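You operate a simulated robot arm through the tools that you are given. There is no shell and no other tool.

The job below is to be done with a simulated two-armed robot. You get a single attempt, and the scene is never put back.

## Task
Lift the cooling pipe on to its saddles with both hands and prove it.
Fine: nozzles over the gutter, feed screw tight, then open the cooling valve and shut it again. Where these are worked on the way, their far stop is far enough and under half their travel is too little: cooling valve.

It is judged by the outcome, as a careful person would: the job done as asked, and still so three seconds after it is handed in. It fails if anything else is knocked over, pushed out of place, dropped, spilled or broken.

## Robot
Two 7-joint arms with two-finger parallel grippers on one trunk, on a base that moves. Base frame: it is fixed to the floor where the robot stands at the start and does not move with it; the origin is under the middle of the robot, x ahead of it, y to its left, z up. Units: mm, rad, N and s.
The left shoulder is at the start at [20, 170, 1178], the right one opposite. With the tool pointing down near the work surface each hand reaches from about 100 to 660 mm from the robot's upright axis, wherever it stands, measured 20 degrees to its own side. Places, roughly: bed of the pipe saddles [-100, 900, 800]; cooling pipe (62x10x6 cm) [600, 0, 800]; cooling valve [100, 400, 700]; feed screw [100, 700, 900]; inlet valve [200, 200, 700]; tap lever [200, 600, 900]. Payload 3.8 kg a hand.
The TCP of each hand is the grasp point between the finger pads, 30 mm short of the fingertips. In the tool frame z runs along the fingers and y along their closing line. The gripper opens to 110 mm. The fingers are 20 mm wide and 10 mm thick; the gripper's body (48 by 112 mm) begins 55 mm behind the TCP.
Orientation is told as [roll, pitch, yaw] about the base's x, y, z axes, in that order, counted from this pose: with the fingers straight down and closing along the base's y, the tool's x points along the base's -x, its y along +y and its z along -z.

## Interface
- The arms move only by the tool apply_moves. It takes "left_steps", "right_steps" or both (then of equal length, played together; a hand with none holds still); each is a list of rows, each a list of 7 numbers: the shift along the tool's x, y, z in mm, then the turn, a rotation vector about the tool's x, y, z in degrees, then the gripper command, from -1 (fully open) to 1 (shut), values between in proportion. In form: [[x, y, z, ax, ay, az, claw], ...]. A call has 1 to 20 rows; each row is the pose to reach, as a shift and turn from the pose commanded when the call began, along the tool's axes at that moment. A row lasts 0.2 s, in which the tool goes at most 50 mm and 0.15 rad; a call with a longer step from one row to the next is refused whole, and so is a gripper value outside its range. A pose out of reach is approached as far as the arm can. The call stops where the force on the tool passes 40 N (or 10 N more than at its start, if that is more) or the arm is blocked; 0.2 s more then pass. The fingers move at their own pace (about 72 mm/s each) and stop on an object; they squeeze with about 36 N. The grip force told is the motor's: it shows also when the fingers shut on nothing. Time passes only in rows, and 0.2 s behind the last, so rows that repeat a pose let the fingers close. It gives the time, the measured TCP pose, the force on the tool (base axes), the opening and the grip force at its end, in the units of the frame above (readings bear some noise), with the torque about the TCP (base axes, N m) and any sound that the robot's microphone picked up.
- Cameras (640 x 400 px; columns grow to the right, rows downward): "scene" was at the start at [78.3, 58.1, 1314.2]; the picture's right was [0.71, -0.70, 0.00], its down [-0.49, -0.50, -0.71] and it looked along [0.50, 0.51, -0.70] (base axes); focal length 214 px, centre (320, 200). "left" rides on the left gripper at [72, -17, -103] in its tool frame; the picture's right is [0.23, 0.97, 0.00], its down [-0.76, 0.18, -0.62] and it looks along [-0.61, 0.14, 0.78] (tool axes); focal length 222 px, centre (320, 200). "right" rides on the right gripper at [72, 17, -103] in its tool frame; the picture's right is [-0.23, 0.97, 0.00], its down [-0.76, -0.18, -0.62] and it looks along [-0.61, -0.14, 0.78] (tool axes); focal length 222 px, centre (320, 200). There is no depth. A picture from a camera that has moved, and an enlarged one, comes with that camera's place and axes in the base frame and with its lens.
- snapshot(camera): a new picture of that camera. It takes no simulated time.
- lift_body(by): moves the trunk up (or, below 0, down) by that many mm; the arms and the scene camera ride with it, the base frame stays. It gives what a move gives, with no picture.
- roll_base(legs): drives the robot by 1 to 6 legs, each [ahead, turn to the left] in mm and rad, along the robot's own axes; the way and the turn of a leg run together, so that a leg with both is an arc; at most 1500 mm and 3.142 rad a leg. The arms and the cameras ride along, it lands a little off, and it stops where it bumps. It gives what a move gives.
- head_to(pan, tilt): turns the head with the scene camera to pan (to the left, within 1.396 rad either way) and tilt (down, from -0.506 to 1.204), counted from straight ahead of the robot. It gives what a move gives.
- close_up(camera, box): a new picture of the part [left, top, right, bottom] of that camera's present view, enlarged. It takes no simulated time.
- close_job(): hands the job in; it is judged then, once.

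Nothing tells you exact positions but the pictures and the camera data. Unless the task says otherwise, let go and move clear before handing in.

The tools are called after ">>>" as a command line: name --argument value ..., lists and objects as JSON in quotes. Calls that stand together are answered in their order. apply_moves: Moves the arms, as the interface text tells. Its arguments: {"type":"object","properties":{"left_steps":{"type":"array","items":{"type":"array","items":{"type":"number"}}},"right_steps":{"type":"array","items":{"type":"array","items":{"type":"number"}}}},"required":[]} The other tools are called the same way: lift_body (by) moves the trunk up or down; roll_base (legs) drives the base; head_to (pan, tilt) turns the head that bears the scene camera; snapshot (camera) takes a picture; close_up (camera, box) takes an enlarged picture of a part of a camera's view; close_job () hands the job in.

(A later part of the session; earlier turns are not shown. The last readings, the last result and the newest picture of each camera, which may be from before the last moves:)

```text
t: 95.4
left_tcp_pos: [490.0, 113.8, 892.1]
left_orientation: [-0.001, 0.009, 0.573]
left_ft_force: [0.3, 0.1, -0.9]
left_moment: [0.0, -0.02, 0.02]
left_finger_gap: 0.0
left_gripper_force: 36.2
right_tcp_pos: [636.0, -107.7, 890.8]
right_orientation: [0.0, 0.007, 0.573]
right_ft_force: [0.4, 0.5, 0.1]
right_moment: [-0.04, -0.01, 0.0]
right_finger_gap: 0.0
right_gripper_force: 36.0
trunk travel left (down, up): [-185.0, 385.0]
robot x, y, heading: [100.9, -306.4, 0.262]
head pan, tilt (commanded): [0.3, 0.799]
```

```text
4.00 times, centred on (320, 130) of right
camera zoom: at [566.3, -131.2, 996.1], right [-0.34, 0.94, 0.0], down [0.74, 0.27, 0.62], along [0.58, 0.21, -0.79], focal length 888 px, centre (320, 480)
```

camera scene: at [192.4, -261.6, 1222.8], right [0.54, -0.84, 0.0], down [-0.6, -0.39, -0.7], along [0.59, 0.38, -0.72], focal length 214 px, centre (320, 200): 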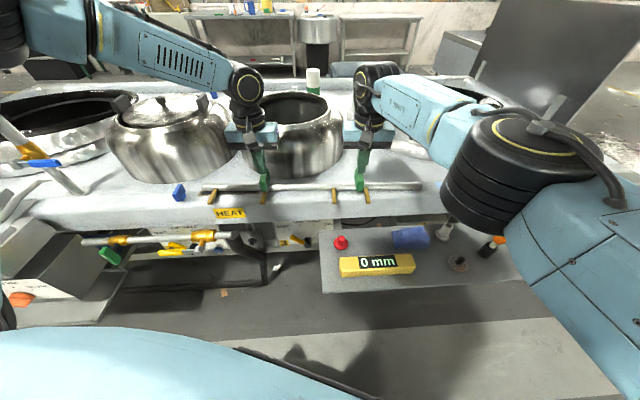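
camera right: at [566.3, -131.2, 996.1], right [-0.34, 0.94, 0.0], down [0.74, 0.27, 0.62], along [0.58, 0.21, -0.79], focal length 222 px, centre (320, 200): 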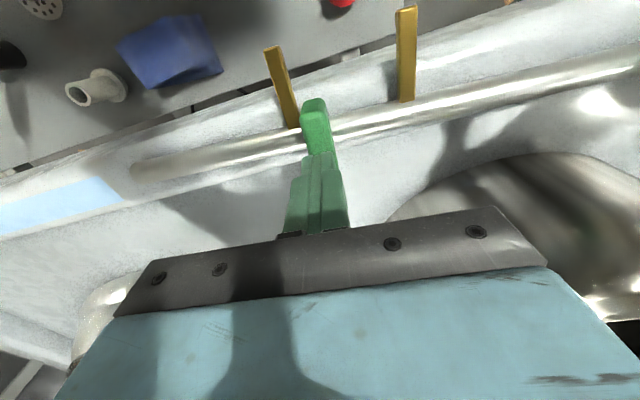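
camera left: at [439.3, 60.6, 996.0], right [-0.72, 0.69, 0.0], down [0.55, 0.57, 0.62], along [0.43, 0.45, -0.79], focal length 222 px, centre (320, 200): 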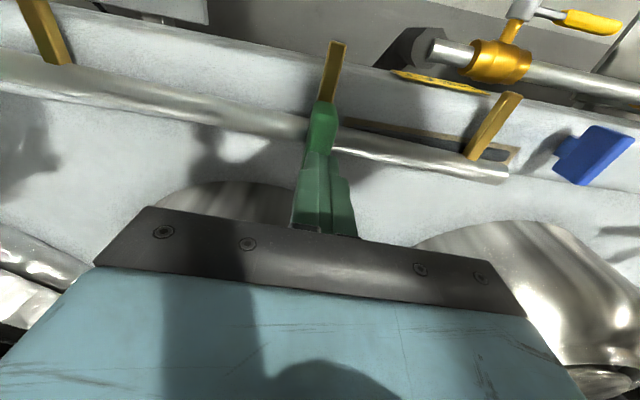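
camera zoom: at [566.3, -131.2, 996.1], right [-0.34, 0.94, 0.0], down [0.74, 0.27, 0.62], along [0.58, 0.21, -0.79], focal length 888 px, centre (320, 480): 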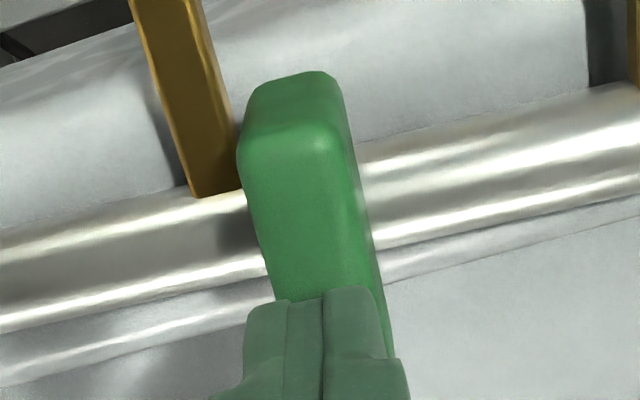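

The grip tops come out near z 862, so the fingers had about 40 mm of overlap and still slipped; I need to see the load. I'll regrasp carefully, centred 4 mm nearer, and raise the arms in tiny steps while reading the forces.

>>> apply_moves --left_steps '[[4, 0, -3, 0, 0, 0, 0], [4, 0, -3, 0, 0, 0, -1], [4, 0, -3, 0, 0, 0, -1], [4, 0, -3, 0, 0, 0, -1], [4, 0, 10, 0, 0, 0, -1], [4, 0, 24, 0, 0, 0, -1], [4, 0, 34, 0, 0, 0, -1], [4, 0, 38.5, 0, 0, 0, -1]]' --right_steps '[[4, 0, -3, 0, 0, 0, 0], [4, 0, -3, 0, 0, 0, -1], [4, 0, -3, 0, 0, 0, -1], [4, 0, -3, 0, 0, 0, -1], [4, 0, 10, 0, 0, 0, -1], [4, 0, 24, 0, 0, 0, -1], [4, 0, 33, 0, 0, 0, -1], [4, 0, 37.5, 0, 0, 0, -1]]'

```text
t: 97.2
left_tcp_pos: [488.6, 109.6, 851.8]
left_orientation: [-0.001, 0.007, 0.573]
left_ft_force: [-0.4, -0.4, -0.6]
left_moment: [-0.02, -0.01, -0.01]
left_finger_gap: 110.2
left_gripper_force: 0.0
right_tcp_pos: [631.8, -109.0, 852.9]
right_orientation: [0.0, 0.005, 0.574]
right_ft_force: [0.0, 0.9, 0.0]
right_moment: [0.03, 0.0, -0.01]
right_finger_gap: 110.1
right_gripper_force: 0.0
trunk travel left (down, up): [-185.0, 385.0]
robot x, y, heading: [107.0, -310.7, 0.276]
head pan, tilt (commanded): [0.3, 0.799]
```

No contact yet at z 852. Now closing both hands, then raising by 2 mm per row.

>>> apply_moves --left_steps '[[0, 0, 0, 0, 0, 0, 0], [0, 0, 0, 0, 0, 0, 0.6], [0, 0, 0, 0, 0, 0, 1], [0, 0, 0, 0, 0, 0, 1], [0, 0, 0, 0, 0, 0, 1], [0, 0, 0, 0, 0, 0, 1]]' --right_steps '[[0, 0, 0, 0, 0, 0, 0], [0, 0, 0, 0, 0, 0, 0.6], [0, 0, 0, 0, 0, 0, 1], [0, 0, 0, 0, 0, 0, 1], [0, 0, 0, 0, 0, 0, 1], [0, 0, 0, 0, 0, 0, 1]]'

>>> apply_moves --left_steps '[[0, 0, -1, 0, 0, 0, 1], [0, 0, -2, 0, 0, 0, 1], [0, 0, -3, 0, 0, 0, 1]]' --right_steps '[[0, 0, -1, 0, 0, 0, 1], [0, 0, -2, 0, 0, 0, 1], [0, 0, -3, 0, 0, 0, 1]]'

```text
t: 98.6
left_tcp_pos: [488.2, 109.4, 852.7]
left_orientation: [-0.004, 0.006, 0.574]
left_ft_force: [5.7, -10.1, 0.2]
left_moment: [0.22, 0.23, 0.29]
left_finger_gap: 18.1
left_gripper_force: 36.0
right_tcp_pos: [630.0, -108.3, 853.3]
right_orientation: [0.002, 0.003, 0.575]
right_ft_force: [-4.7, 8.7, 0.9]
right_moment: [-0.19, -0.19, -0.07]
right_finger_gap: 17.8
right_gripper_force: 36.4
trunk travel left (down, up): [-185.0, 385.0]
robot x, y, heading: [103.0, -307.2, 0.27]
head pan, tilt (commanded): [0.3, 0.799]
```

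```text
t: 99.4
left_tcp_pos: [486.5, 108.9, 854.8]
left_orientation: [-0.001, 0.008, 0.573]
left_ft_force: [9.4, -12.8, -3.8]
left_moment: [-0.04, 0.57, 0.14]
left_finger_gap: 18.0
left_gripper_force: 35.7
right_tcp_pos: [631.4, -107.2, 857.6]
right_orientation: [0.002, 0.006, 0.575]
right_ft_force: [-9.2, 13.6, -4.4]
right_moment: [0.04, -0.53, -0.04]
right_finger_gap: 17.7
right_gripper_force: 35.4
trunk travel left (down, up): [-185.0, 385.0]
robot x, y, heading: [101.3, -310.6, 0.27]
head pan, tilt (commanded): [0.3, 0.799]
```

The load is beginning to come on (about 4 N each), and there is some 15 N of pull between the hands along the pipe, so they stand slightly too far apart. I'll ease them together and raise further.

>>> apply_moves --left_steps '[[0, -0.7, 0, 0, 0, 0, 1], [0, -1.4, 0, 0, 0, 0, 1]]' --right_steps '[[0, 0.7, 0, 0, 0, 0, 1], [0, 1.4, 0, 0, 0, 0, 1]]'

>>> apply_moves --left_steps '[[0, 0, -1, 0, 0, 0, 1], [0, 0, -2, 0, 0, 0, 1], [0, 0, -3, 0, 0, 0, 1]]' --right_steps '[[0, 0, -1, 0, 0, 0, 1], [0, 0, -2, 0, 0, 0, 1], [0, 0, -3, 0, 0, 0, 1]]'

```text
t: 100.0
left_tcp_pos: [488.4, 109.3, 855.2]
left_orientation: [-0.001, 0.006, 0.573]
left_ft_force: [6.8, -8.1, -2.4]
left_moment: [-0.51, 0.19, 0.01]
left_finger_gap: 17.9
left_gripper_force: 35.5
right_tcp_pos: [631.4, -109.0, 857.5]
right_orientation: [0.0, 0.007, 0.573]
right_ft_force: [-8.0, 7.0, -4.6]
right_moment: [0.35, -0.31, 0.34]
right_finger_gap: 18.0
right_gripper_force: 36.4
trunk travel left (down, up): [-185.0, 385.0]
robot x, y, heading: [104.5, -312.3, 0.271]
head pan, tilt (commanded): [0.3, 0.799]
```

```text
t: 100.8
left_tcp_pos: [488.5, 109.0, 859.4]
left_orientation: [0.0, 0.006, 0.574]
left_ft_force: [4.9, -4.0, -3.1]
left_moment: [-0.16, 0.03, 0.18]
left_finger_gap: 17.9
left_gripper_force: 35.8
right_tcp_pos: [630.8, -108.2, 859.4]
right_orientation: [-0.001, 0.008, 0.573]
right_ft_force: [-5.1, 4.1, -4.4]
right_moment: [0.12, -0.05, 0.34]
right_finger_gap: 17.9
right_gripper_force: 35.7
trunk travel left (down, up): [-185.0, 385.0]
robot x, y, heading: [103.5, -311.5, 0.273]
head pan, tilt (commanded): [0.3, 0.799]
```

Vertical load stays at about 4 N per hand: either the pipe is light and rising, or the fingers slide. Pictures to tell which.

>>> close_up --camera "scene" --box '[200, 110, 420, 247]'

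>>> snapshot --camera "right"

>>> snapshot --camera "left"

```text
2.91 times, centred on (310, 178) of scene
camera zoom: at [192.7, -261.3, 1222.8], right [0.54, -0.84, 0.0], down [-0.6, -0.39, -0.7], along [0.59, 0.38, -0.72], focal length 624 px, centre (349, 262)
```

zoom: 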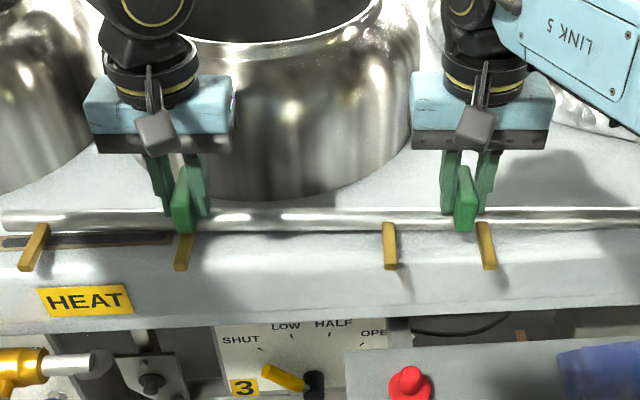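

```text
taken
camera right: at [561.8, -131.8, 964.6], right [-0.34, 0.94, 0.0], down [0.74, 0.27, 0.62], along [0.58, 0.21, -0.79], focal length 222 px, centre (320, 200)
```

right: 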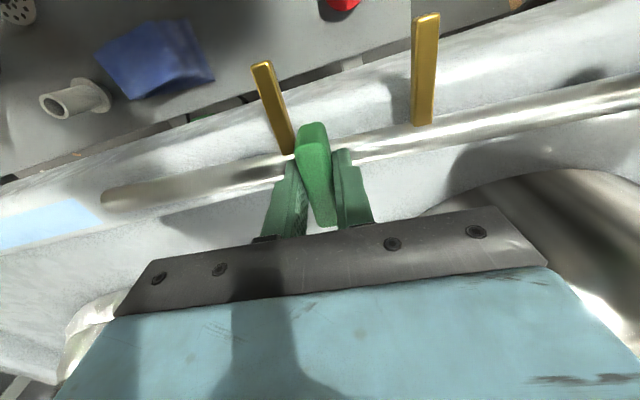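

```text
taken
camera left: at [436.8, 57.0, 963.3], right [-0.72, 0.69, 0.0], down [0.55, 0.57, 0.62], along [0.43, 0.45, -0.79], focal length 222 px, centre (320, 200)
```

left: 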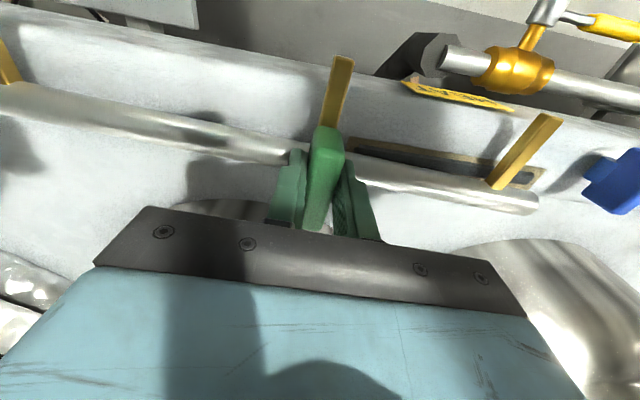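

The pipe has risen about 6 mm with the hands, so this grasp holds. I'll lift gently with the arms instead of the trunk and keep reading the load.

>>> apply_moves --left_steps '[[0, -0.4, -3, 0, 0, 0, 1], [0, -0.8, -6, 0, 0, 0, 1], [0, -0.8, -9, 0, 0, 0, 1], [0, -0.8, -12, 0, 0, 0, 1]]' --right_steps '[[0, 0.4, -3, 0, 0, 0, 1], [0, 0.8, -6, 0, 0, 0, 1], [0, 0.8, -9, 0, 0, 0, 1], [0, 0.8, -12, 0, 0, 0, 1]]'

>>> snapshot --camera "scene"

>>> close_up --camera "scene" --box '[200, 110, 420, 247]'

```text
t: 101.8
left_tcp_pos: [488.5, 110.0, 870.1]
left_orientation: [-0.001, 0.007, 0.575]
left_ft_force: [-1.2, 5.4, -1.8]
left_moment: [-0.06, -0.53, 0.24]
left_finger_gap: 17.9
left_gripper_force: 36.2
right_tcp_pos: [631.0, -107.8, 870.9]
right_orientation: [-0.002, 0.005, 0.57]
right_ft_force: [1.2, -6.0, -4.8]
right_moment: [-0.37, 0.28, 0.39]
right_finger_gap: 17.8
right_gripper_force: 36.2
trunk travel left (down, up): [-185.0, 385.0]
robot x, y, heading: [102.8, -312.7, 0.268]
head pan, tilt (commanded): [0.3, 0.799]
```

```text
taken
camera scene: at [192.7, -261.3, 1222.8], right [0.54, -0.84, 0.0], down [-0.6, -0.39, -0.7], along [0.59, 0.38, -0.72], focal length 214 px, centre (320, 200)
```

scene: 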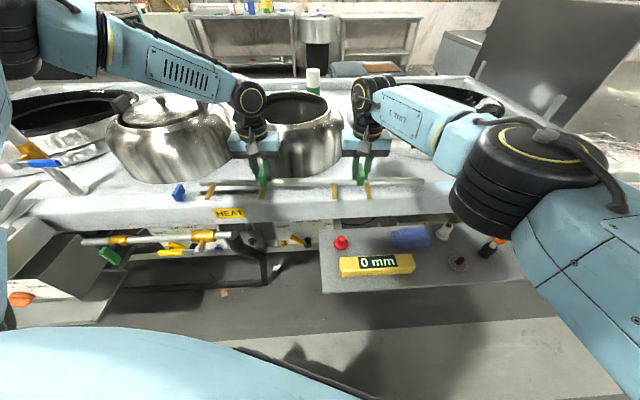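

```text
2.91 times, centred on (310, 178) of scene
camera zoom: at [192.7, -261.3, 1222.8], right [0.54, -0.84, 0.0], down [-0.6, -0.39, -0.7], along [0.59, 0.38, -0.72], focal length 624 px, centre (349, 262)
```

zoom: 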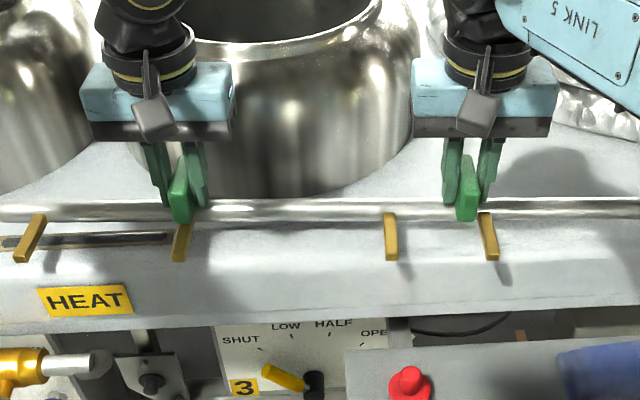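

The pipe rises with the hands and weighs only some 7 N in all. The earlier slip happened on a trunk lift, so before relying on that I'll set the pipe back almost to rest and test a very small trunk lift there, where a slip does no harm.

>>> apply_moves --left_steps '[[0, 0.3, 3, 0, 0, 0, 1], [0, 0.5, 6, 0, 0, 0, 1], [0, 0.5, 9, 0, 0, 0, 1], [0, 0.5, 12, 0, 0, 0, 1]]' --right_steps '[[0, -0.3, 3, 0, 0, 0, 1], [0, -0.5, 6, 0, 0, 0, 1], [0, -0.5, 9, 0, 0, 0, 1], [0, -0.5, 12, 0, 0, 0, 1]]'

>>> lift_body --by 6

>>> close_up --camera "scene" --box '[200, 110, 420, 247]'

```text
t: 102.8
left_tcp_pos: [487.9, 109.4, 859.6]
left_orientation: [0.0, 0.009, 0.573]
left_ft_force: [-4.0, 8.3, -4.0]
left_moment: [0.57, -0.88, 0.18]
left_finger_gap: 17.8
left_gripper_force: 35.9
right_tcp_pos: [631.9, -107.3, 859.5]
right_orientation: [0.001, 0.008, 0.572]
right_ft_force: [2.9, -7.6, -4.4]
right_moment: [-0.73, 0.8, 0.31]
right_finger_gap: 17.8
right_gripper_force: 35.6
trunk travel left (down, up): [-185.0, 385.0]
robot x, y, heading: [104.8, -308.7, 0.267]
head pan, tilt (commanded): [0.3, 0.799]
```

```text
t: 103.3
left_tcp_pos: [488.5, 108.7, 864.8]
left_orientation: [0.001, 0.006, 0.573]
left_ft_force: [-4.8, 10.9, -3.0]
left_moment: [0.47, -0.75, 0.16]
left_finger_gap: 18.0
left_gripper_force: 36.3
right_tcp_pos: [631.6, -107.0, 864.5]
right_orientation: [-0.001, 0.006, 0.572]
right_ft_force: [5.7, -10.7, -4.3]
right_moment: [-0.53, 0.75, 0.29]
right_finger_gap: 17.8
right_gripper_force: 35.9
trunk travel left (down, up): [-191.0, 379.0]
robot x, y, heading: [105.5, -308.6, 0.271]
head pan, tilt (commanded): [0.3, 0.799]
```

```text
2.91 times, centred on (310, 178) of scene
camera zoom: at [192.8, -261.2, 1228.8], right [0.54, -0.84, 0.0], down [-0.6, -0.39, -0.7], along [0.59, 0.38, -0.72], focal length 624 px, centre (349, 262)
```

zoom: 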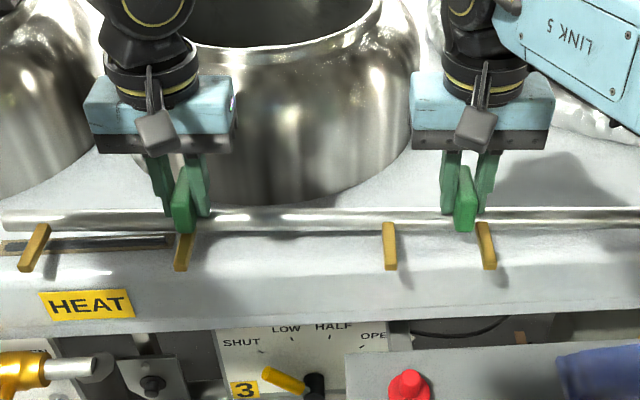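

The small trunk lift held (gap 18 mm, weight about 8 N in all). I'll ease the slight squeeze between the hands and go on with 15 mm.

>>> apply_moves --left_steps '[[0, 0.7, 0, 0, 0, 0, 1], [0, 0.7, 0, 0, 0, 0, 1]]' --right_steps '[[0, -0.7, 0, 0, 0, 0, 1], [0, -0.7, 0, 0, 0, 0, 1]]'

>>> lift_body --by 15

>>> close_up --camera "scene" --box '[200, 110, 420, 247]'

```text
t: 103.9
left_tcp_pos: [488.1, 109.5, 865.0]
left_orientation: [-0.001, 0.007, 0.574]
left_ft_force: [-2.5, 8.3, -4.0]
left_moment: [0.39, -0.26, 0.38]
left_finger_gap: 17.5
left_gripper_force: 36.1
right_tcp_pos: [631.6, -108.1, 865.7]
right_orientation: [0.001, 0.008, 0.573]
right_ft_force: [2.7, -8.0, -3.7]
right_moment: [-0.5, 0.2, 0.22]
right_finger_gap: 17.8
right_gripper_force: 35.8
trunk travel left (down, up): [-191.0, 379.0]
robot x, y, heading: [103.3, -310.4, 0.271]
head pan, tilt (commanded): [0.3, 0.799]
```

```text
t: 104.5
left_tcp_pos: [487.3, 108.5, 880.5]
left_orientation: [-0.002, 0.007, 0.574]
left_ft_force: [-1.7, 5.7, -3.6]
left_moment: [0.11, 0.05, 0.32]
left_finger_gap: 17.8
left_gripper_force: 36.0
right_tcp_pos: [631.7, -107.2, 880.9]
right_orientation: [-0.001, 0.006, 0.574]
right_ft_force: [2.5, -5.8, -4.2]
right_moment: [-0.25, -0.12, 0.27]
right_finger_gap: 17.8
right_gripper_force: 36.0
trunk travel left (down, up): [-206.0, 364.0]
robot x, y, heading: [106.3, -311.2, 0.275]
head pan, tilt (commanded): [0.3, 0.799]
```

```text
2.91 times, centred on (310, 178) of scene
camera zoom: at [192.9, -261.1, 1243.8], right [0.54, -0.84, 0.0], down [-0.6, -0.39, -0.7], along [0.59, 0.38, -0.72], focal length 624 px, centre (349, 262)
```

zoom: 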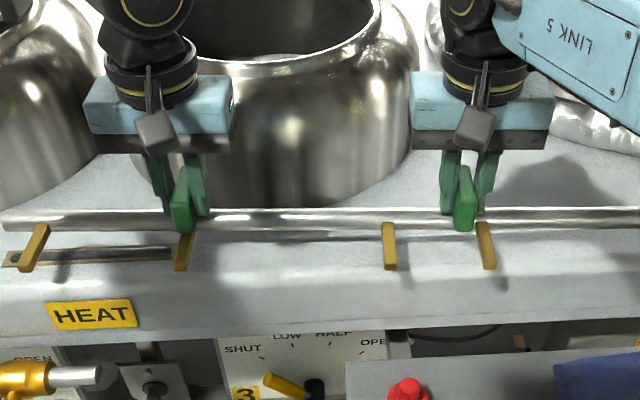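

The pipe hangs steadily in both hands, with no slip relative to the fingers. I'll raise it further in two trunk steps.

>>> lift_body --by 30

>>> lift_body --by 70

>>> snapshot --camera "scene"

>>> snapshot --camera "right"

>>> snapshot --camera "left"

```text
t: 105.3
left_tcp_pos: [487.9, 109.0, 909.1]
left_orientation: [-0.002, 0.008, 0.574]
left_ft_force: [-0.2, 5.5, -3.6]
left_moment: [-0.13, 0.35, 0.26]
left_finger_gap: 17.9
left_gripper_force: 35.7
right_tcp_pos: [631.0, -107.9, 910.7]
right_orientation: [0.001, 0.008, 0.575]
right_ft_force: [0.3, -5.5, -3.8]
right_moment: [-0.09, -0.4, 0.31]
right_finger_gap: 17.8
right_gripper_force: 35.5
trunk travel left (down, up): [-236.0, 334.0]
robot x, y, heading: [103.9, -314.5, 0.272]
head pan, tilt (commanded): [0.3, 0.799]
```

```text
t: 106.4
left_tcp_pos: [489.1, 110.3, 978.0]
left_orientation: [-0.002, 0.007, 0.575]
left_ft_force: [0.5, 3.0, -3.0]
left_moment: [-0.22, 0.44, 0.25]
left_finger_gap: 17.6
left_gripper_force: 35.7
right_tcp_pos: [630.5, -106.6, 980.5]
right_orientation: [0.0, 0.007, 0.575]
right_ft_force: [-0.4, -2.9, -4.5]
right_moment: [0.09, -0.53, 0.25]
right_finger_gap: 17.7
right_gripper_force: 36.2
trunk travel left (down, up): [-306.0, 264.0]
robot x, y, heading: [102.8, -309.2, 0.274]
head pan, tilt (commanded): [0.3, 0.799]
```

```text
taken
camera scene: at [192.9, -261.1, 1343.7], right [0.54, -0.84, 0.0], down [-0.6, -0.39, -0.7], along [0.59, 0.38, -0.72], focal length 214 px, centre (320, 200)
```

scene: 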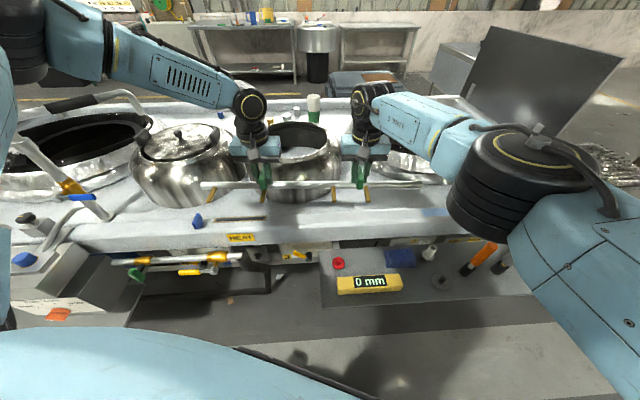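

```text
taken
camera right: at [562.1, -131.6, 1085.2], right [-0.34, 0.94, 0.0], down [0.74, 0.27, 0.62], along [0.58, 0.21, -0.79], focal length 222 px, centre (320, 200)
```

right: 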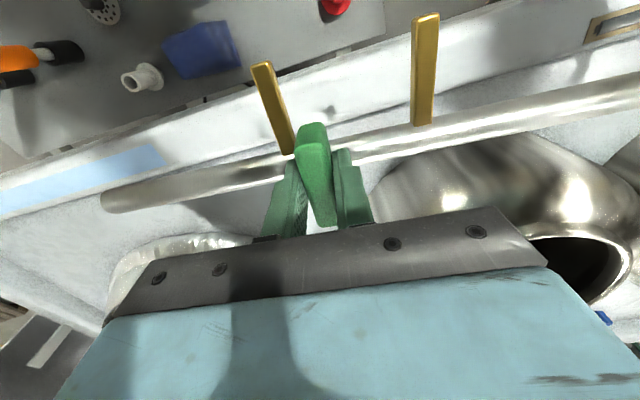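

```text
taken
camera left: at [436.7, 57.4, 1084.0], right [-0.72, 0.69, 0.0], down [0.55, 0.57, 0.62], along [0.43, 0.44, -0.79], focal length 222 px, centre (320, 200)
```

left: 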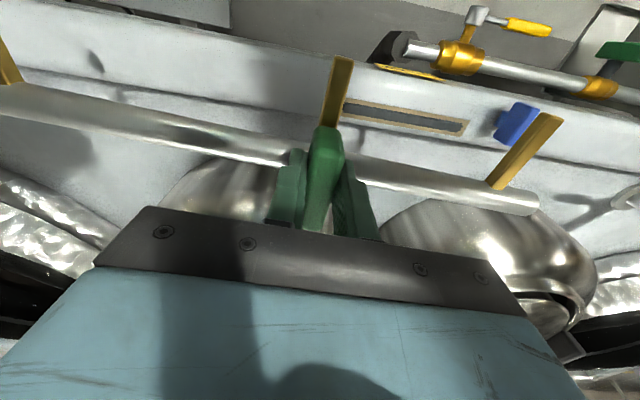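

The pipe is held level at about z 940. I'll back away 150 mm gently and check the grasp before turning.

>>> roll_base --legs '[[-150, 0]]'

>>> head_to --pan 1.2 --tilt 0.4

>>> snapshot --camera "scene"

>>> snapshot --camera "right"

```text
t: 107.8
left_tcp_pos: [344.1, 69.3, 981.4]
left_orientation: [-0.001, 0.006, 0.574]
left_ft_force: [1.1, 2.3, -3.5]
left_moment: [-0.17, 0.34, 0.17]
left_finger_gap: 17.7
left_gripper_force: 35.9
right_tcp_pos: [487.3, -146.8, 980.2]
right_orientation: [-0.001, 0.003, 0.573]
right_ft_force: [-1.1, -1.8, -4.6]
right_moment: [0.11, -0.44, 0.17]
right_finger_gap: 17.9
right_gripper_force: 36.1
trunk travel left (down, up): [-306.0, 264.0]
robot x, y, heading: [-35.6, -349.9, 0.272]
head pan, tilt (commanded): [0.3, 0.799]
```

```text
t: 109.0
left_tcp_pos: [345.4, 70.9, 979.5]
left_orientation: [-0.002, 0.006, 0.575]
left_ft_force: [1.0, 0.6, -3.4]
left_moment: [0.0, 0.14, 0.19]
left_finger_gap: 17.9
left_gripper_force: 36.1
right_tcp_pos: [489.7, -146.2, 980.4]
right_orientation: [-0.001, 0.008, 0.573]
right_ft_force: [-1.3, -0.2, -3.6]
right_moment: [-0.14, -0.17, 0.19]
right_finger_gap: 17.6
right_gripper_force: 36.2
trunk travel left (down, up): [-306.0, 264.0]
robot x, y, heading: [-37.9, -349.8, 0.269]
head pan, tilt (commanded): [1.201, 0.4]
```

```text
taken
camera scene: at [-8.4, -252.0, 1378.8], right [0.99, -0.1, 0.0], down [-0.04, -0.39, -0.92], along [0.09, 0.92, -0.39], focal length 214 px, centre (320, 200)
```

scene: 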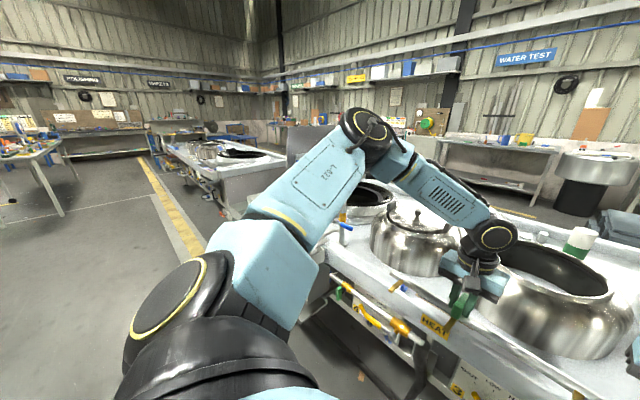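

```text
taken
camera right: at [419.3, -170.9, 1085.4], right [-0.34, 0.94, 0.0], down [0.74, 0.27, 0.62], along [0.58, 0.21, -0.79], focal length 222 px, centre (320, 200)
```

right: 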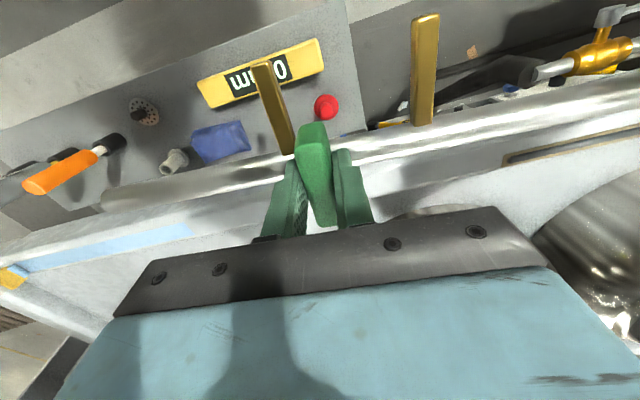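

The aisle to the left is open and the grasp is steady. Turning left 1.94 rad towards the gutter's end.

>>> roll_base --legs '[[0, 1.942]]'

>>> head_to --pan 0.0 --tilt 0.5

>>> snapshot --camera "scene"

>>> snapshot --camera "right"

```text
t: 114.0
left_tcp_pos: [-568.2, -141.7, 979.1]
left_orientation: [-0.002, 0.007, 2.509]
left_ft_force: [-1.3, 0.8, -4.1]
left_moment: [0.13, 0.26, 0.21]
left_finger_gap: 17.9
left_gripper_force: 36.0
right_tcp_pos: [-417.3, 69.6, 980.1]
right_orientation: [0.0, 0.006, 2.508]
right_ft_force: [1.6, -0.8, -2.6]
right_moment: [-0.11, -0.37, 0.22]
right_finger_gap: 17.8
right_gripper_force: 36.1
trunk travel left (down, up): [-306.0, 264.0]
robot x, y, heading: [-40.6, -350.4, 2.208]
head pan, tilt (commanded): [1.201, 0.4]
```

```text
t: 115.4
left_tcp_pos: [-569.6, -141.8, 979.2]
left_orientation: [-0.002, 0.008, 2.508]
left_ft_force: [-0.6, 1.8, -3.1]
left_moment: [-0.15, -0.01, 0.18]
left_finger_gap: 17.8
left_gripper_force: 35.9
right_tcp_pos: [-416.7, 68.6, 980.6]
right_orientation: [0.0, 0.008, 2.509]
right_ft_force: [0.9, -1.5, -3.5]
right_moment: [0.14, -0.05, 0.14]
right_finger_gap: 17.9
right_gripper_force: 35.8
trunk travel left (down, up): [-306.0, 264.0]
robot x, y, heading: [-40.2, -354.6, 2.21]
head pan, tilt (commanded): [0.0, 0.499]
```

```text
taken
camera scene: at [-105.6, -259.7, 1369.7], right [0.8, 0.59, 0.0], down [0.28, -0.39, -0.88], along [-0.52, 0.71, -0.48], focal length 214 px, centre (320, 200)
```

scene: 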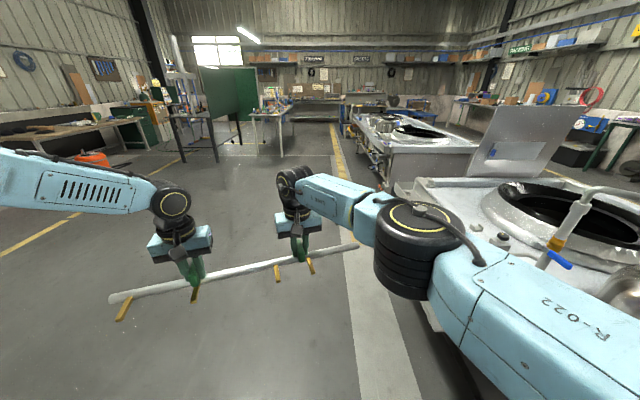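

```text
taken
camera right: at [-368.7, 14.2, 1085.4], right [-0.76, -0.65, 0.0], down [-0.51, 0.6, 0.62], along [-0.4, 0.47, -0.79], focal length 222 px, centre (320, 200)
```

right: 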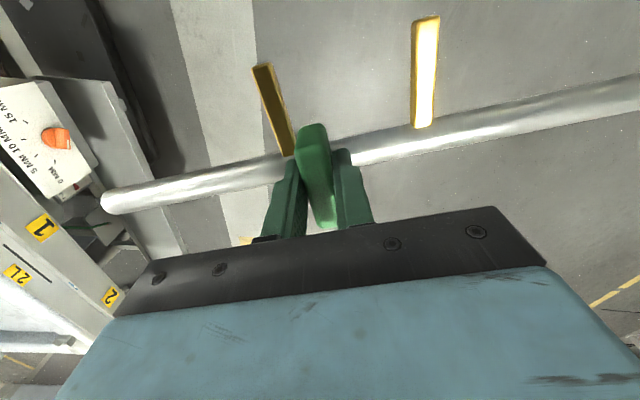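

The aisle ahead is clear and the whole pipe is visible, level in both hands. Driving along the bench, then turning back to face the saddles with a 150 mm stand-off.

>>> roll_base --legs '[[1118, 0]]'

>>> roll_base --legs '[[0, -1.867]]'

>>> head_to --pan 0.3 --tilt 0.8

>>> snapshot --camera "scene"

>>> snapshot --camera "right"

>>> snapshot --camera "left"

```text
t: 121.1
left_tcp_pos: [-1235.3, 759.1, 979.2]
left_orientation: [-0.003, 0.007, 2.513]
left_ft_force: [-1.4, 1.4, -3.4]
left_moment: [-0.11, 0.11, 0.19]
left_finger_gap: 17.6
left_gripper_force: 36.6
right_tcp_pos: [-1085.2, 970.8, 981.8]
right_orientation: [0.0, 0.008, 2.512]
right_ft_force: [0.3, -1.0, -3.4]
right_moment: [0.09, -0.19, 0.17]
right_finger_gap: 17.7
right_gripper_force: 35.8
trunk travel left (down, up): [-306.0, 264.0]
robot x, y, heading: [-709.3, 550.7, 2.206]
head pan, tilt (commanded): [0.0, 0.499]
```

```text
t: 126.0
left_tcp_pos: [-350.3, 996.5, 978.9]
left_orientation: [0.001, 0.007, 0.64]
left_ft_force: [1.2, 1.0, -3.3]
left_moment: [-0.03, 0.16, 0.19]
left_finger_gap: 17.7
left_gripper_force: 36.1
right_tcp_pos: [-192.7, 790.0, 981.0]
right_orientation: [-0.001, 0.008, 0.64]
right_ft_force: [-1.6, -1.0, -3.7]
right_moment: [-0.09, -0.23, 0.15]
right_finger_gap: 18.1
right_gripper_force: 35.7
trunk travel left (down, up): [-306.0, 264.0]
robot x, y, heading: [-706.5, 551.7, 0.332]
head pan, tilt (commanded): [0.0, 0.499]
```

```text
t: 126.8
left_tcp_pos: [-351.1, 997.3, 978.4]
left_orientation: [-0.002, 0.007, 0.638]
left_ft_force: [0.7, -0.9, -3.8]
left_moment: [0.04, 0.1, 0.13]
left_finger_gap: 17.7
left_gripper_force: 36.3
right_tcp_pos: [-193.1, 788.9, 979.5]
right_orientation: [0.0, 0.008, 0.639]
right_ft_force: [-0.3, -0.2, -2.6]
right_moment: [-0.13, -0.1, 0.11]
right_finger_gap: 17.7
right_gripper_force: 36.0
trunk travel left (down, up): [-306.0, 264.0]
robot x, y, heading: [-706.2, 551.5, 0.336]
head pan, tilt (commanded): [0.3, 0.799]
```

```text
taken
camera scene: at [-620.3, 607.5, 1343.8], right [0.59, -0.8, 0.0], down [-0.58, -0.43, -0.7], along [0.56, 0.41, -0.72], focal length 214 px, centre (320, 200)
```

scene: 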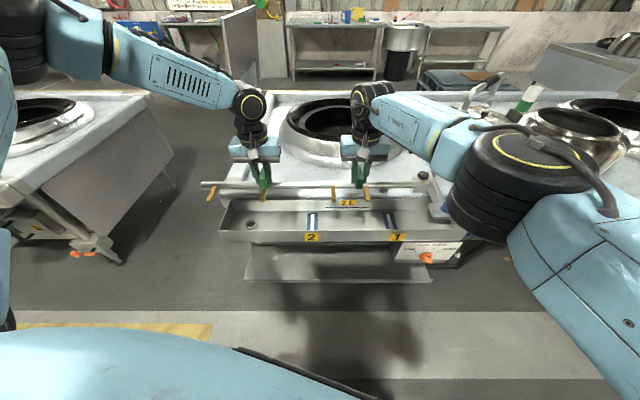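

```text
taken
camera right: at [-260.6, 761.2, 1085.2], right [-0.4, 0.92, 0.0], down [0.72, 0.31, 0.62], along [0.57, 0.25, -0.79], focal length 222 px, centre (320, 200)
```

right: 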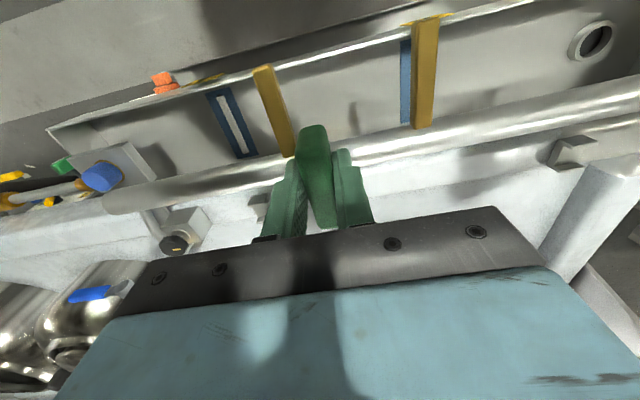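

```text
taken
camera left: at [-398.0, 941.6, 1084.0], right [-0.76, 0.65, 0.0], down [0.51, 0.6, 0.62], along [0.4, 0.47, -0.79], focal length 222 px, centre (320, 200)
```

left: 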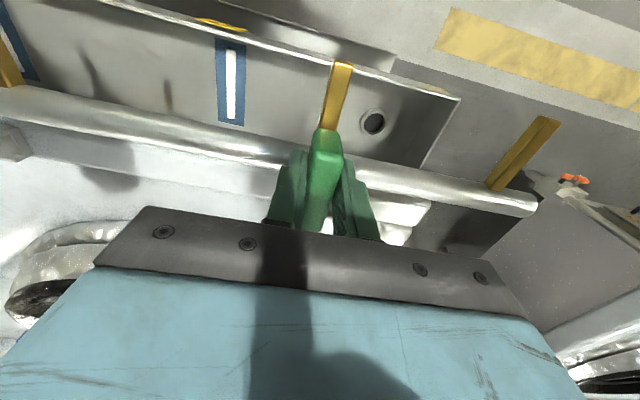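

The pipe hangs in front of the saddles, 135 mm short and slightly left as planned. Close-ups of saddles and feed block to refine the alignment.

>>> close_up --camera "right" --box '[60, 130, 300, 280]'

>>> close_up --camera "right" --box '[440, 60, 640, 185]'

>>> close_up --camera "left" --box '[0, 80, 160, 180]'

>>> close_up --camera "scene" --box '[190, 130, 470, 305]'

```text
2.67 times, centred on (180, 205) of right
camera zoom: at [-260.6, 761.2, 1085.2], right [-0.4, 0.92, 0.0], down [0.72, 0.31, 0.62], along [0.57, 0.25, -0.79], focal length 592 px, centre (693, 187)
```

zoom: 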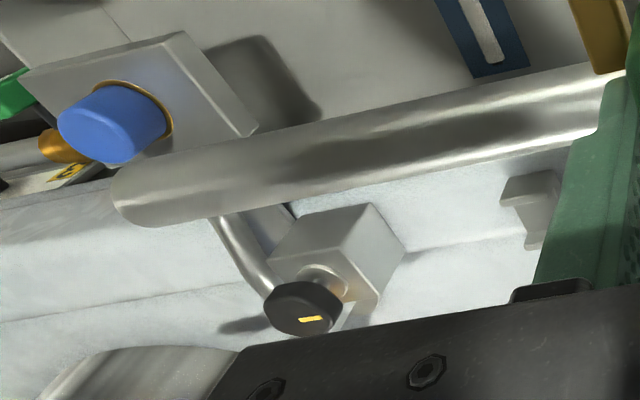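

```text
3.20 times, centred on (540, 122) of right
camera zoom: at [-260.6, 761.2, 1085.2], right [-0.4, 0.92, 0.0], down [0.72, 0.31, 0.62], along [0.57, 0.25, -0.79], focal length 711 px, centre (-384, 448)
```

zoom: 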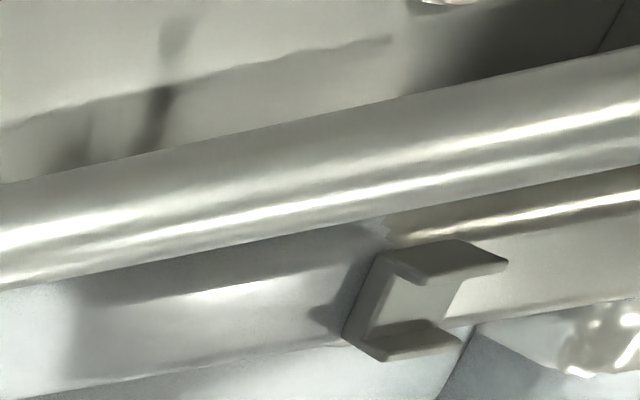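

```text
4.00 times, centred on (80, 130) of left
camera zoom: at [-398.0, 941.6, 1084.0], right [-0.76, 0.65, 0.0], down [0.51, 0.6, 0.62], along [0.4, 0.47, -0.79], focal length 888 px, centre (1280, 480)
```

zoom: 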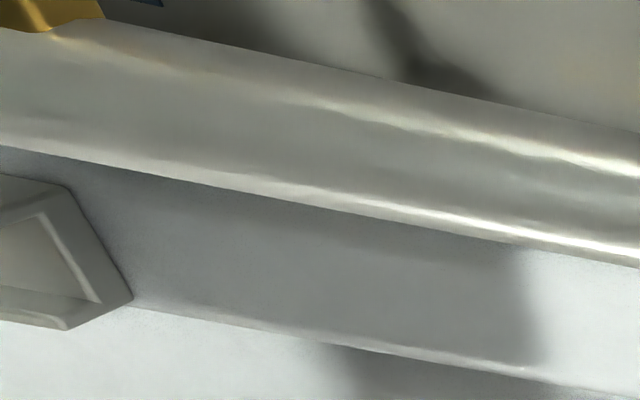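

```text
2.29 times, centred on (330, 218) of scene
camera zoom: at [-620.3, 607.5, 1343.8], right [0.59, -0.8, 0.0], down [-0.58, -0.43, -0.7], along [0.56, 0.41, -0.72], focal length 490 px, centre (297, 160)
```

zoom: 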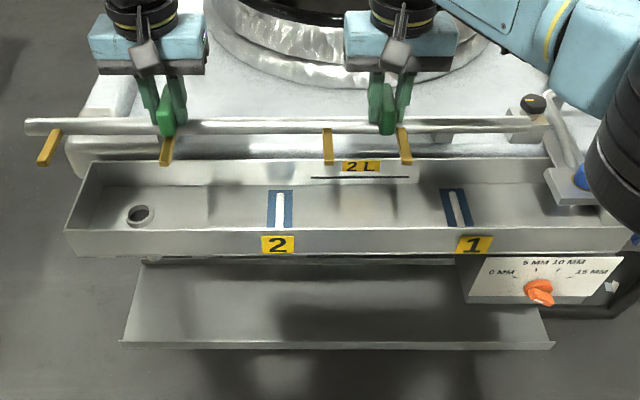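

The saddle is a U-channel roughly 28 mm long with walls some 20 mm high and about 30 mm apart, for a 22 mm pipe. One more enlargement of each saddle for exact measuring.

>>> close_up --camera "right" --box '[530, 120, 610, 170]'

>>> close_up --camera "right" --box '[220, 170, 300, 220]'

>>> close_up --camera "right" --box '[90, 180, 250, 280]'

```text
8.00 times, centred on (570, 145) of right
camera zoom: at [-260.6, 761.2, 1085.2], right [-0.4, 0.92, 0.0], down [0.72, 0.31, 0.62], along [0.57, 0.25, -0.79], focal length 1777 px, centre (-1680, 640)
```

zoom: 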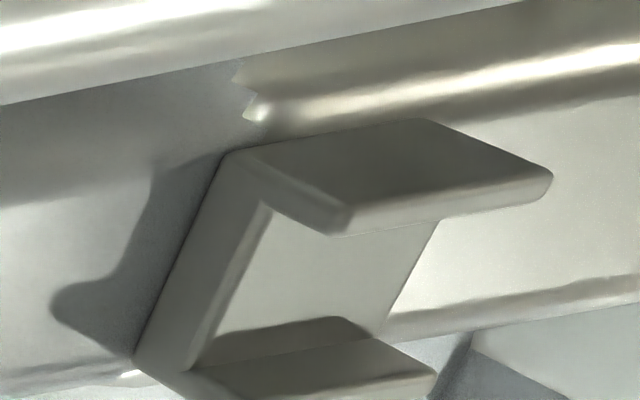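

```text
8.00 times, centred on (260, 195) of right
camera zoom: at [-260.6, 761.2, 1085.2], right [-0.4, 0.92, 0.0], down [0.72, 0.31, 0.62], along [0.57, 0.25, -0.79], focal length 1777 px, centre (800, 240)
```

zoom: 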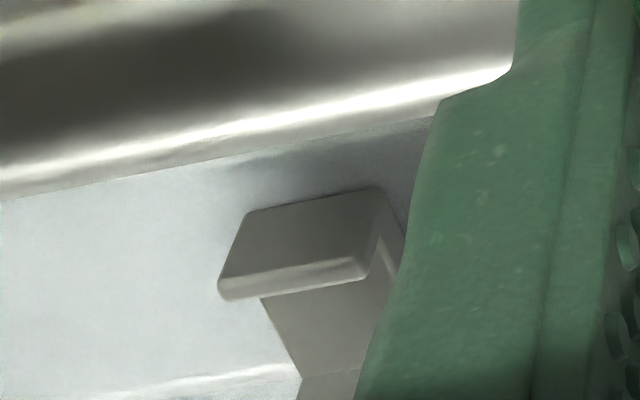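

```text
4.00 times, centred on (170, 230) of right
camera zoom: at [-260.6, 761.2, 1085.2], right [-0.4, 0.92, 0.0], down [0.72, 0.31, 0.62], along [0.57, 0.25, -0.79], focal length 888 px, centre (920, 80)
```

zoom: 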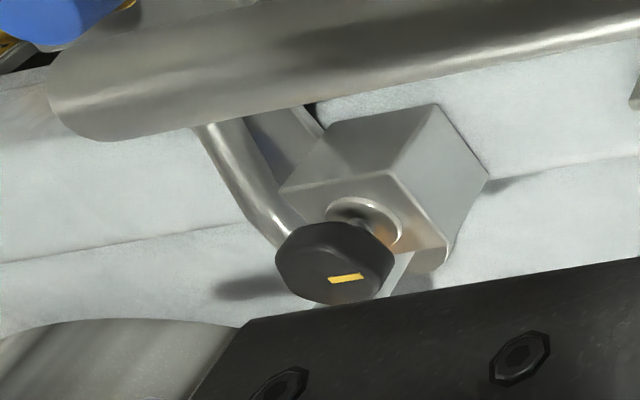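

Measured: saddle 1 centre about [-11, 769], saddle 2 about [-270, 1120], clip floor near z 807, wall tops near z 824. The feed block's face is 107 mm beyond saddle 1, and the pipe is parallel to the saddle line within 0.003 rad. I'll drive 125 mm forward, leaving the last 10 mm for the arms.

>>> roll_base --legs '[[125, 0]]'

>>> snapshot --camera "right"

>>> snapshot --camera "left"

>>> snapshot --camera "scene"

```text
t: 128.1
left_tcp_pos: [-232.6, 1038.2, 979.5]
left_orientation: [0.0, 0.008, 0.641]
left_ft_force: [2.1, 0.4, -4.8]
left_moment: [0.07, 0.21, 0.19]
left_finger_gap: 18.0
left_gripper_force: 35.5
right_tcp_pos: [-75.2, 830.1, 980.0]
right_orientation: [0.001, 0.01, 0.642]
right_ft_force: [-1.9, 0.0, -3.8]
right_moment: [-0.08, -0.16, 0.16]
right_finger_gap: 17.8
right_gripper_force: 35.8
trunk travel left (down, up): [-306.0, 264.0]
robot x, y, heading: [-587.2, 593.2, 0.333]
head pan, tilt (commanded): [0.3, 0.799]
```

```text
taken
camera right: at [-142.4, 802.5, 1084.8], right [-0.4, 0.92, 0.0], down [0.72, 0.32, 0.62], along [0.57, 0.25, -0.79], focal length 222 px, centre (320, 200)
```

right: 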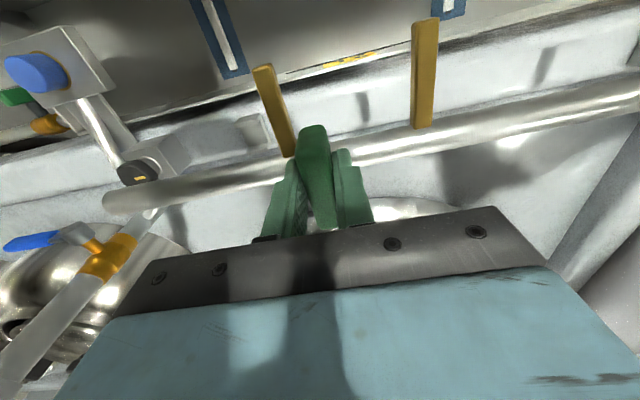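

```text
taken
camera left: at [-279.8, 982.9, 1083.7], right [-0.76, 0.65, 0.0], down [0.51, 0.6, 0.62], along [0.4, 0.47, -0.79], focal length 222 px, centre (320, 200)
```

left: 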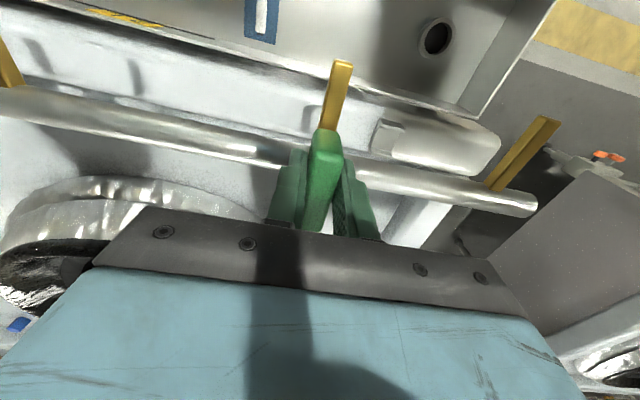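

```text
taken
camera scene: at [-501.9, 648.9, 1343.7], right [0.59, -0.8, 0.0], down [-0.58, -0.43, -0.7], along [0.56, 0.41, -0.72], focal length 214 px, centre (320, 200)
```

scene: 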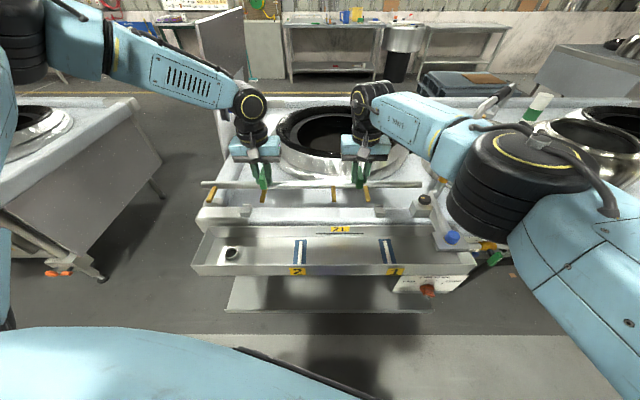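

Now the pipe hangs nearly over the saddles. Close-ups from both hand cameras to check the lateral and axial position.

>>> close_up --camera "right" --box '[60, 90, 300, 240]'

>>> close_up --camera "left" --box '[290, 80, 530, 230]'

>>> close_up --camera "scene" --box '[190, 150, 350, 250]'

>>> close_up --camera "scene" --box '[320, 150, 480, 250]'

```text
2.67 times, centred on (180, 165) of right
camera zoom: at [-142.4, 802.5, 1084.8], right [-0.4, 0.92, 0.0], down [0.72, 0.32, 0.62], along [0.57, 0.25, -0.79], focal length 592 px, centre (693, 293)
```

zoom: 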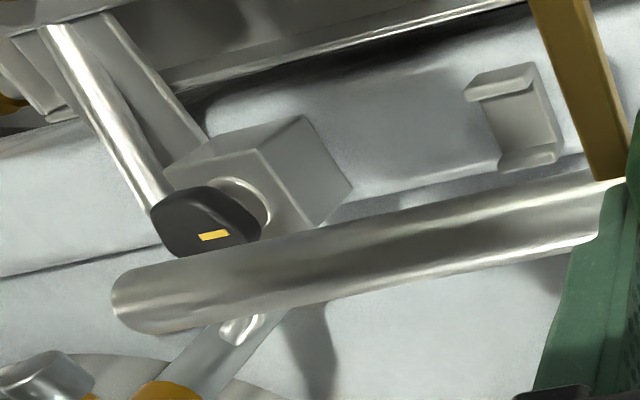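

```text
2.67 times, centred on (410, 155) of left
camera zoom: at [-279.8, 982.9, 1083.7], right [-0.76, 0.65, 0.0], down [0.51, 0.6, 0.62], along [0.4, 0.47, -0.79], focal length 592 px, centre (80, 320)
```

zoom: 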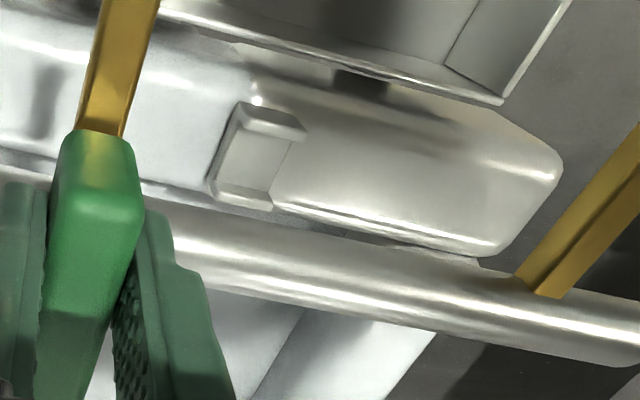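

```text
4.00 times, centred on (270, 200) of scene
camera zoom: at [-501.9, 648.9, 1343.7], right [0.59, -0.8, 0.0], down [-0.58, -0.43, -0.7], along [0.56, 0.41, -0.72], focal length 858 px, centre (520, 200)
```

zoom: 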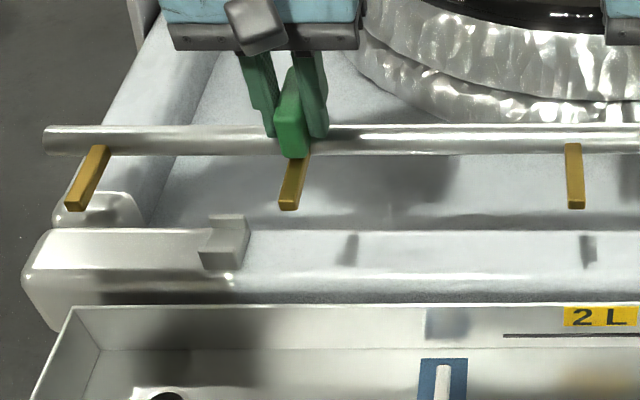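

```text
4.00 times, centred on (400, 200) of scene
camera zoom: at [-501.9, 648.9, 1343.7], right [0.59, -0.8, 0.0], down [-0.58, -0.43, -0.7], along [0.56, 0.41, -0.72], focal length 858 px, centre (0, 200)
```

zoom: 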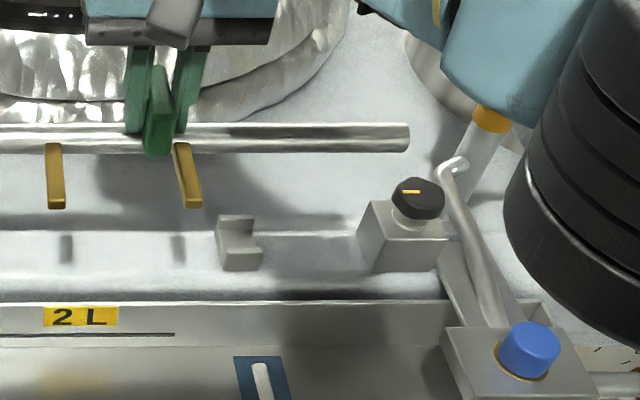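

>>> close_up --camera "right" --box '[220, 100, 300, 150]'

>>> close_up --camera "left" --box '[350, 105, 430, 155]'

>>> close_up --camera "right" --box '[90, 120, 250, 220]'

```text
8.00 times, centred on (260, 125) of right
camera zoom: at [-142.4, 802.5, 1084.8], right [-0.4, 0.92, 0.0], down [0.72, 0.32, 0.62], along [0.57, 0.25, -0.79], focal length 1777 px, centre (800, 800)
```

zoom: 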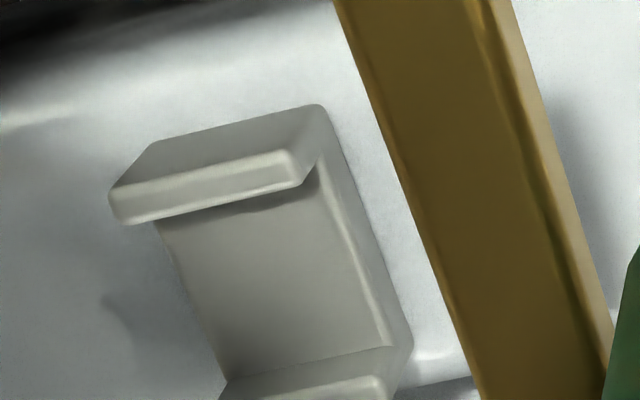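

```text
8.00 times, centred on (390, 130) of left
camera zoom: at [-279.8, 982.9, 1083.7], right [-0.76, 0.65, 0.0], down [0.51, 0.6, 0.62], along [0.4, 0.47, -0.79], focal length 1777 px, centre (-240, 760)
```

zoom: 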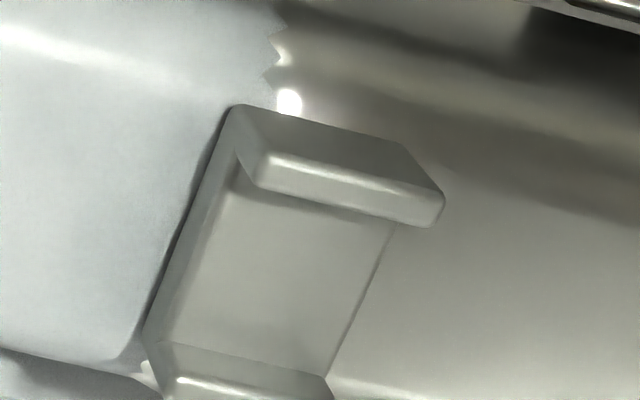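

```text
4.00 times, centred on (170, 170) of right
camera zoom: at [-142.4, 802.5, 1084.8], right [-0.4, 0.92, 0.0], down [0.72, 0.32, 0.62], along [0.57, 0.25, -0.79], focal length 888 px, centre (920, 320)
```

zoom: 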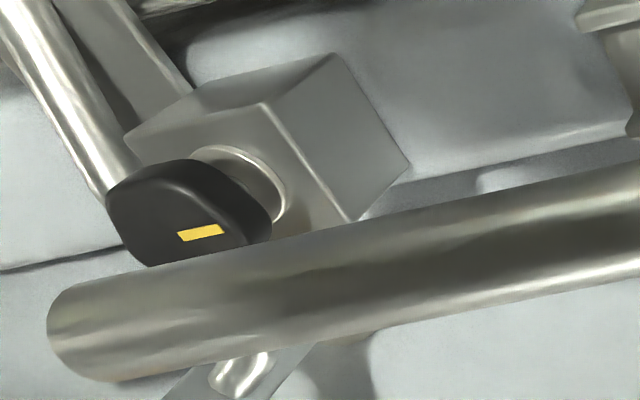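

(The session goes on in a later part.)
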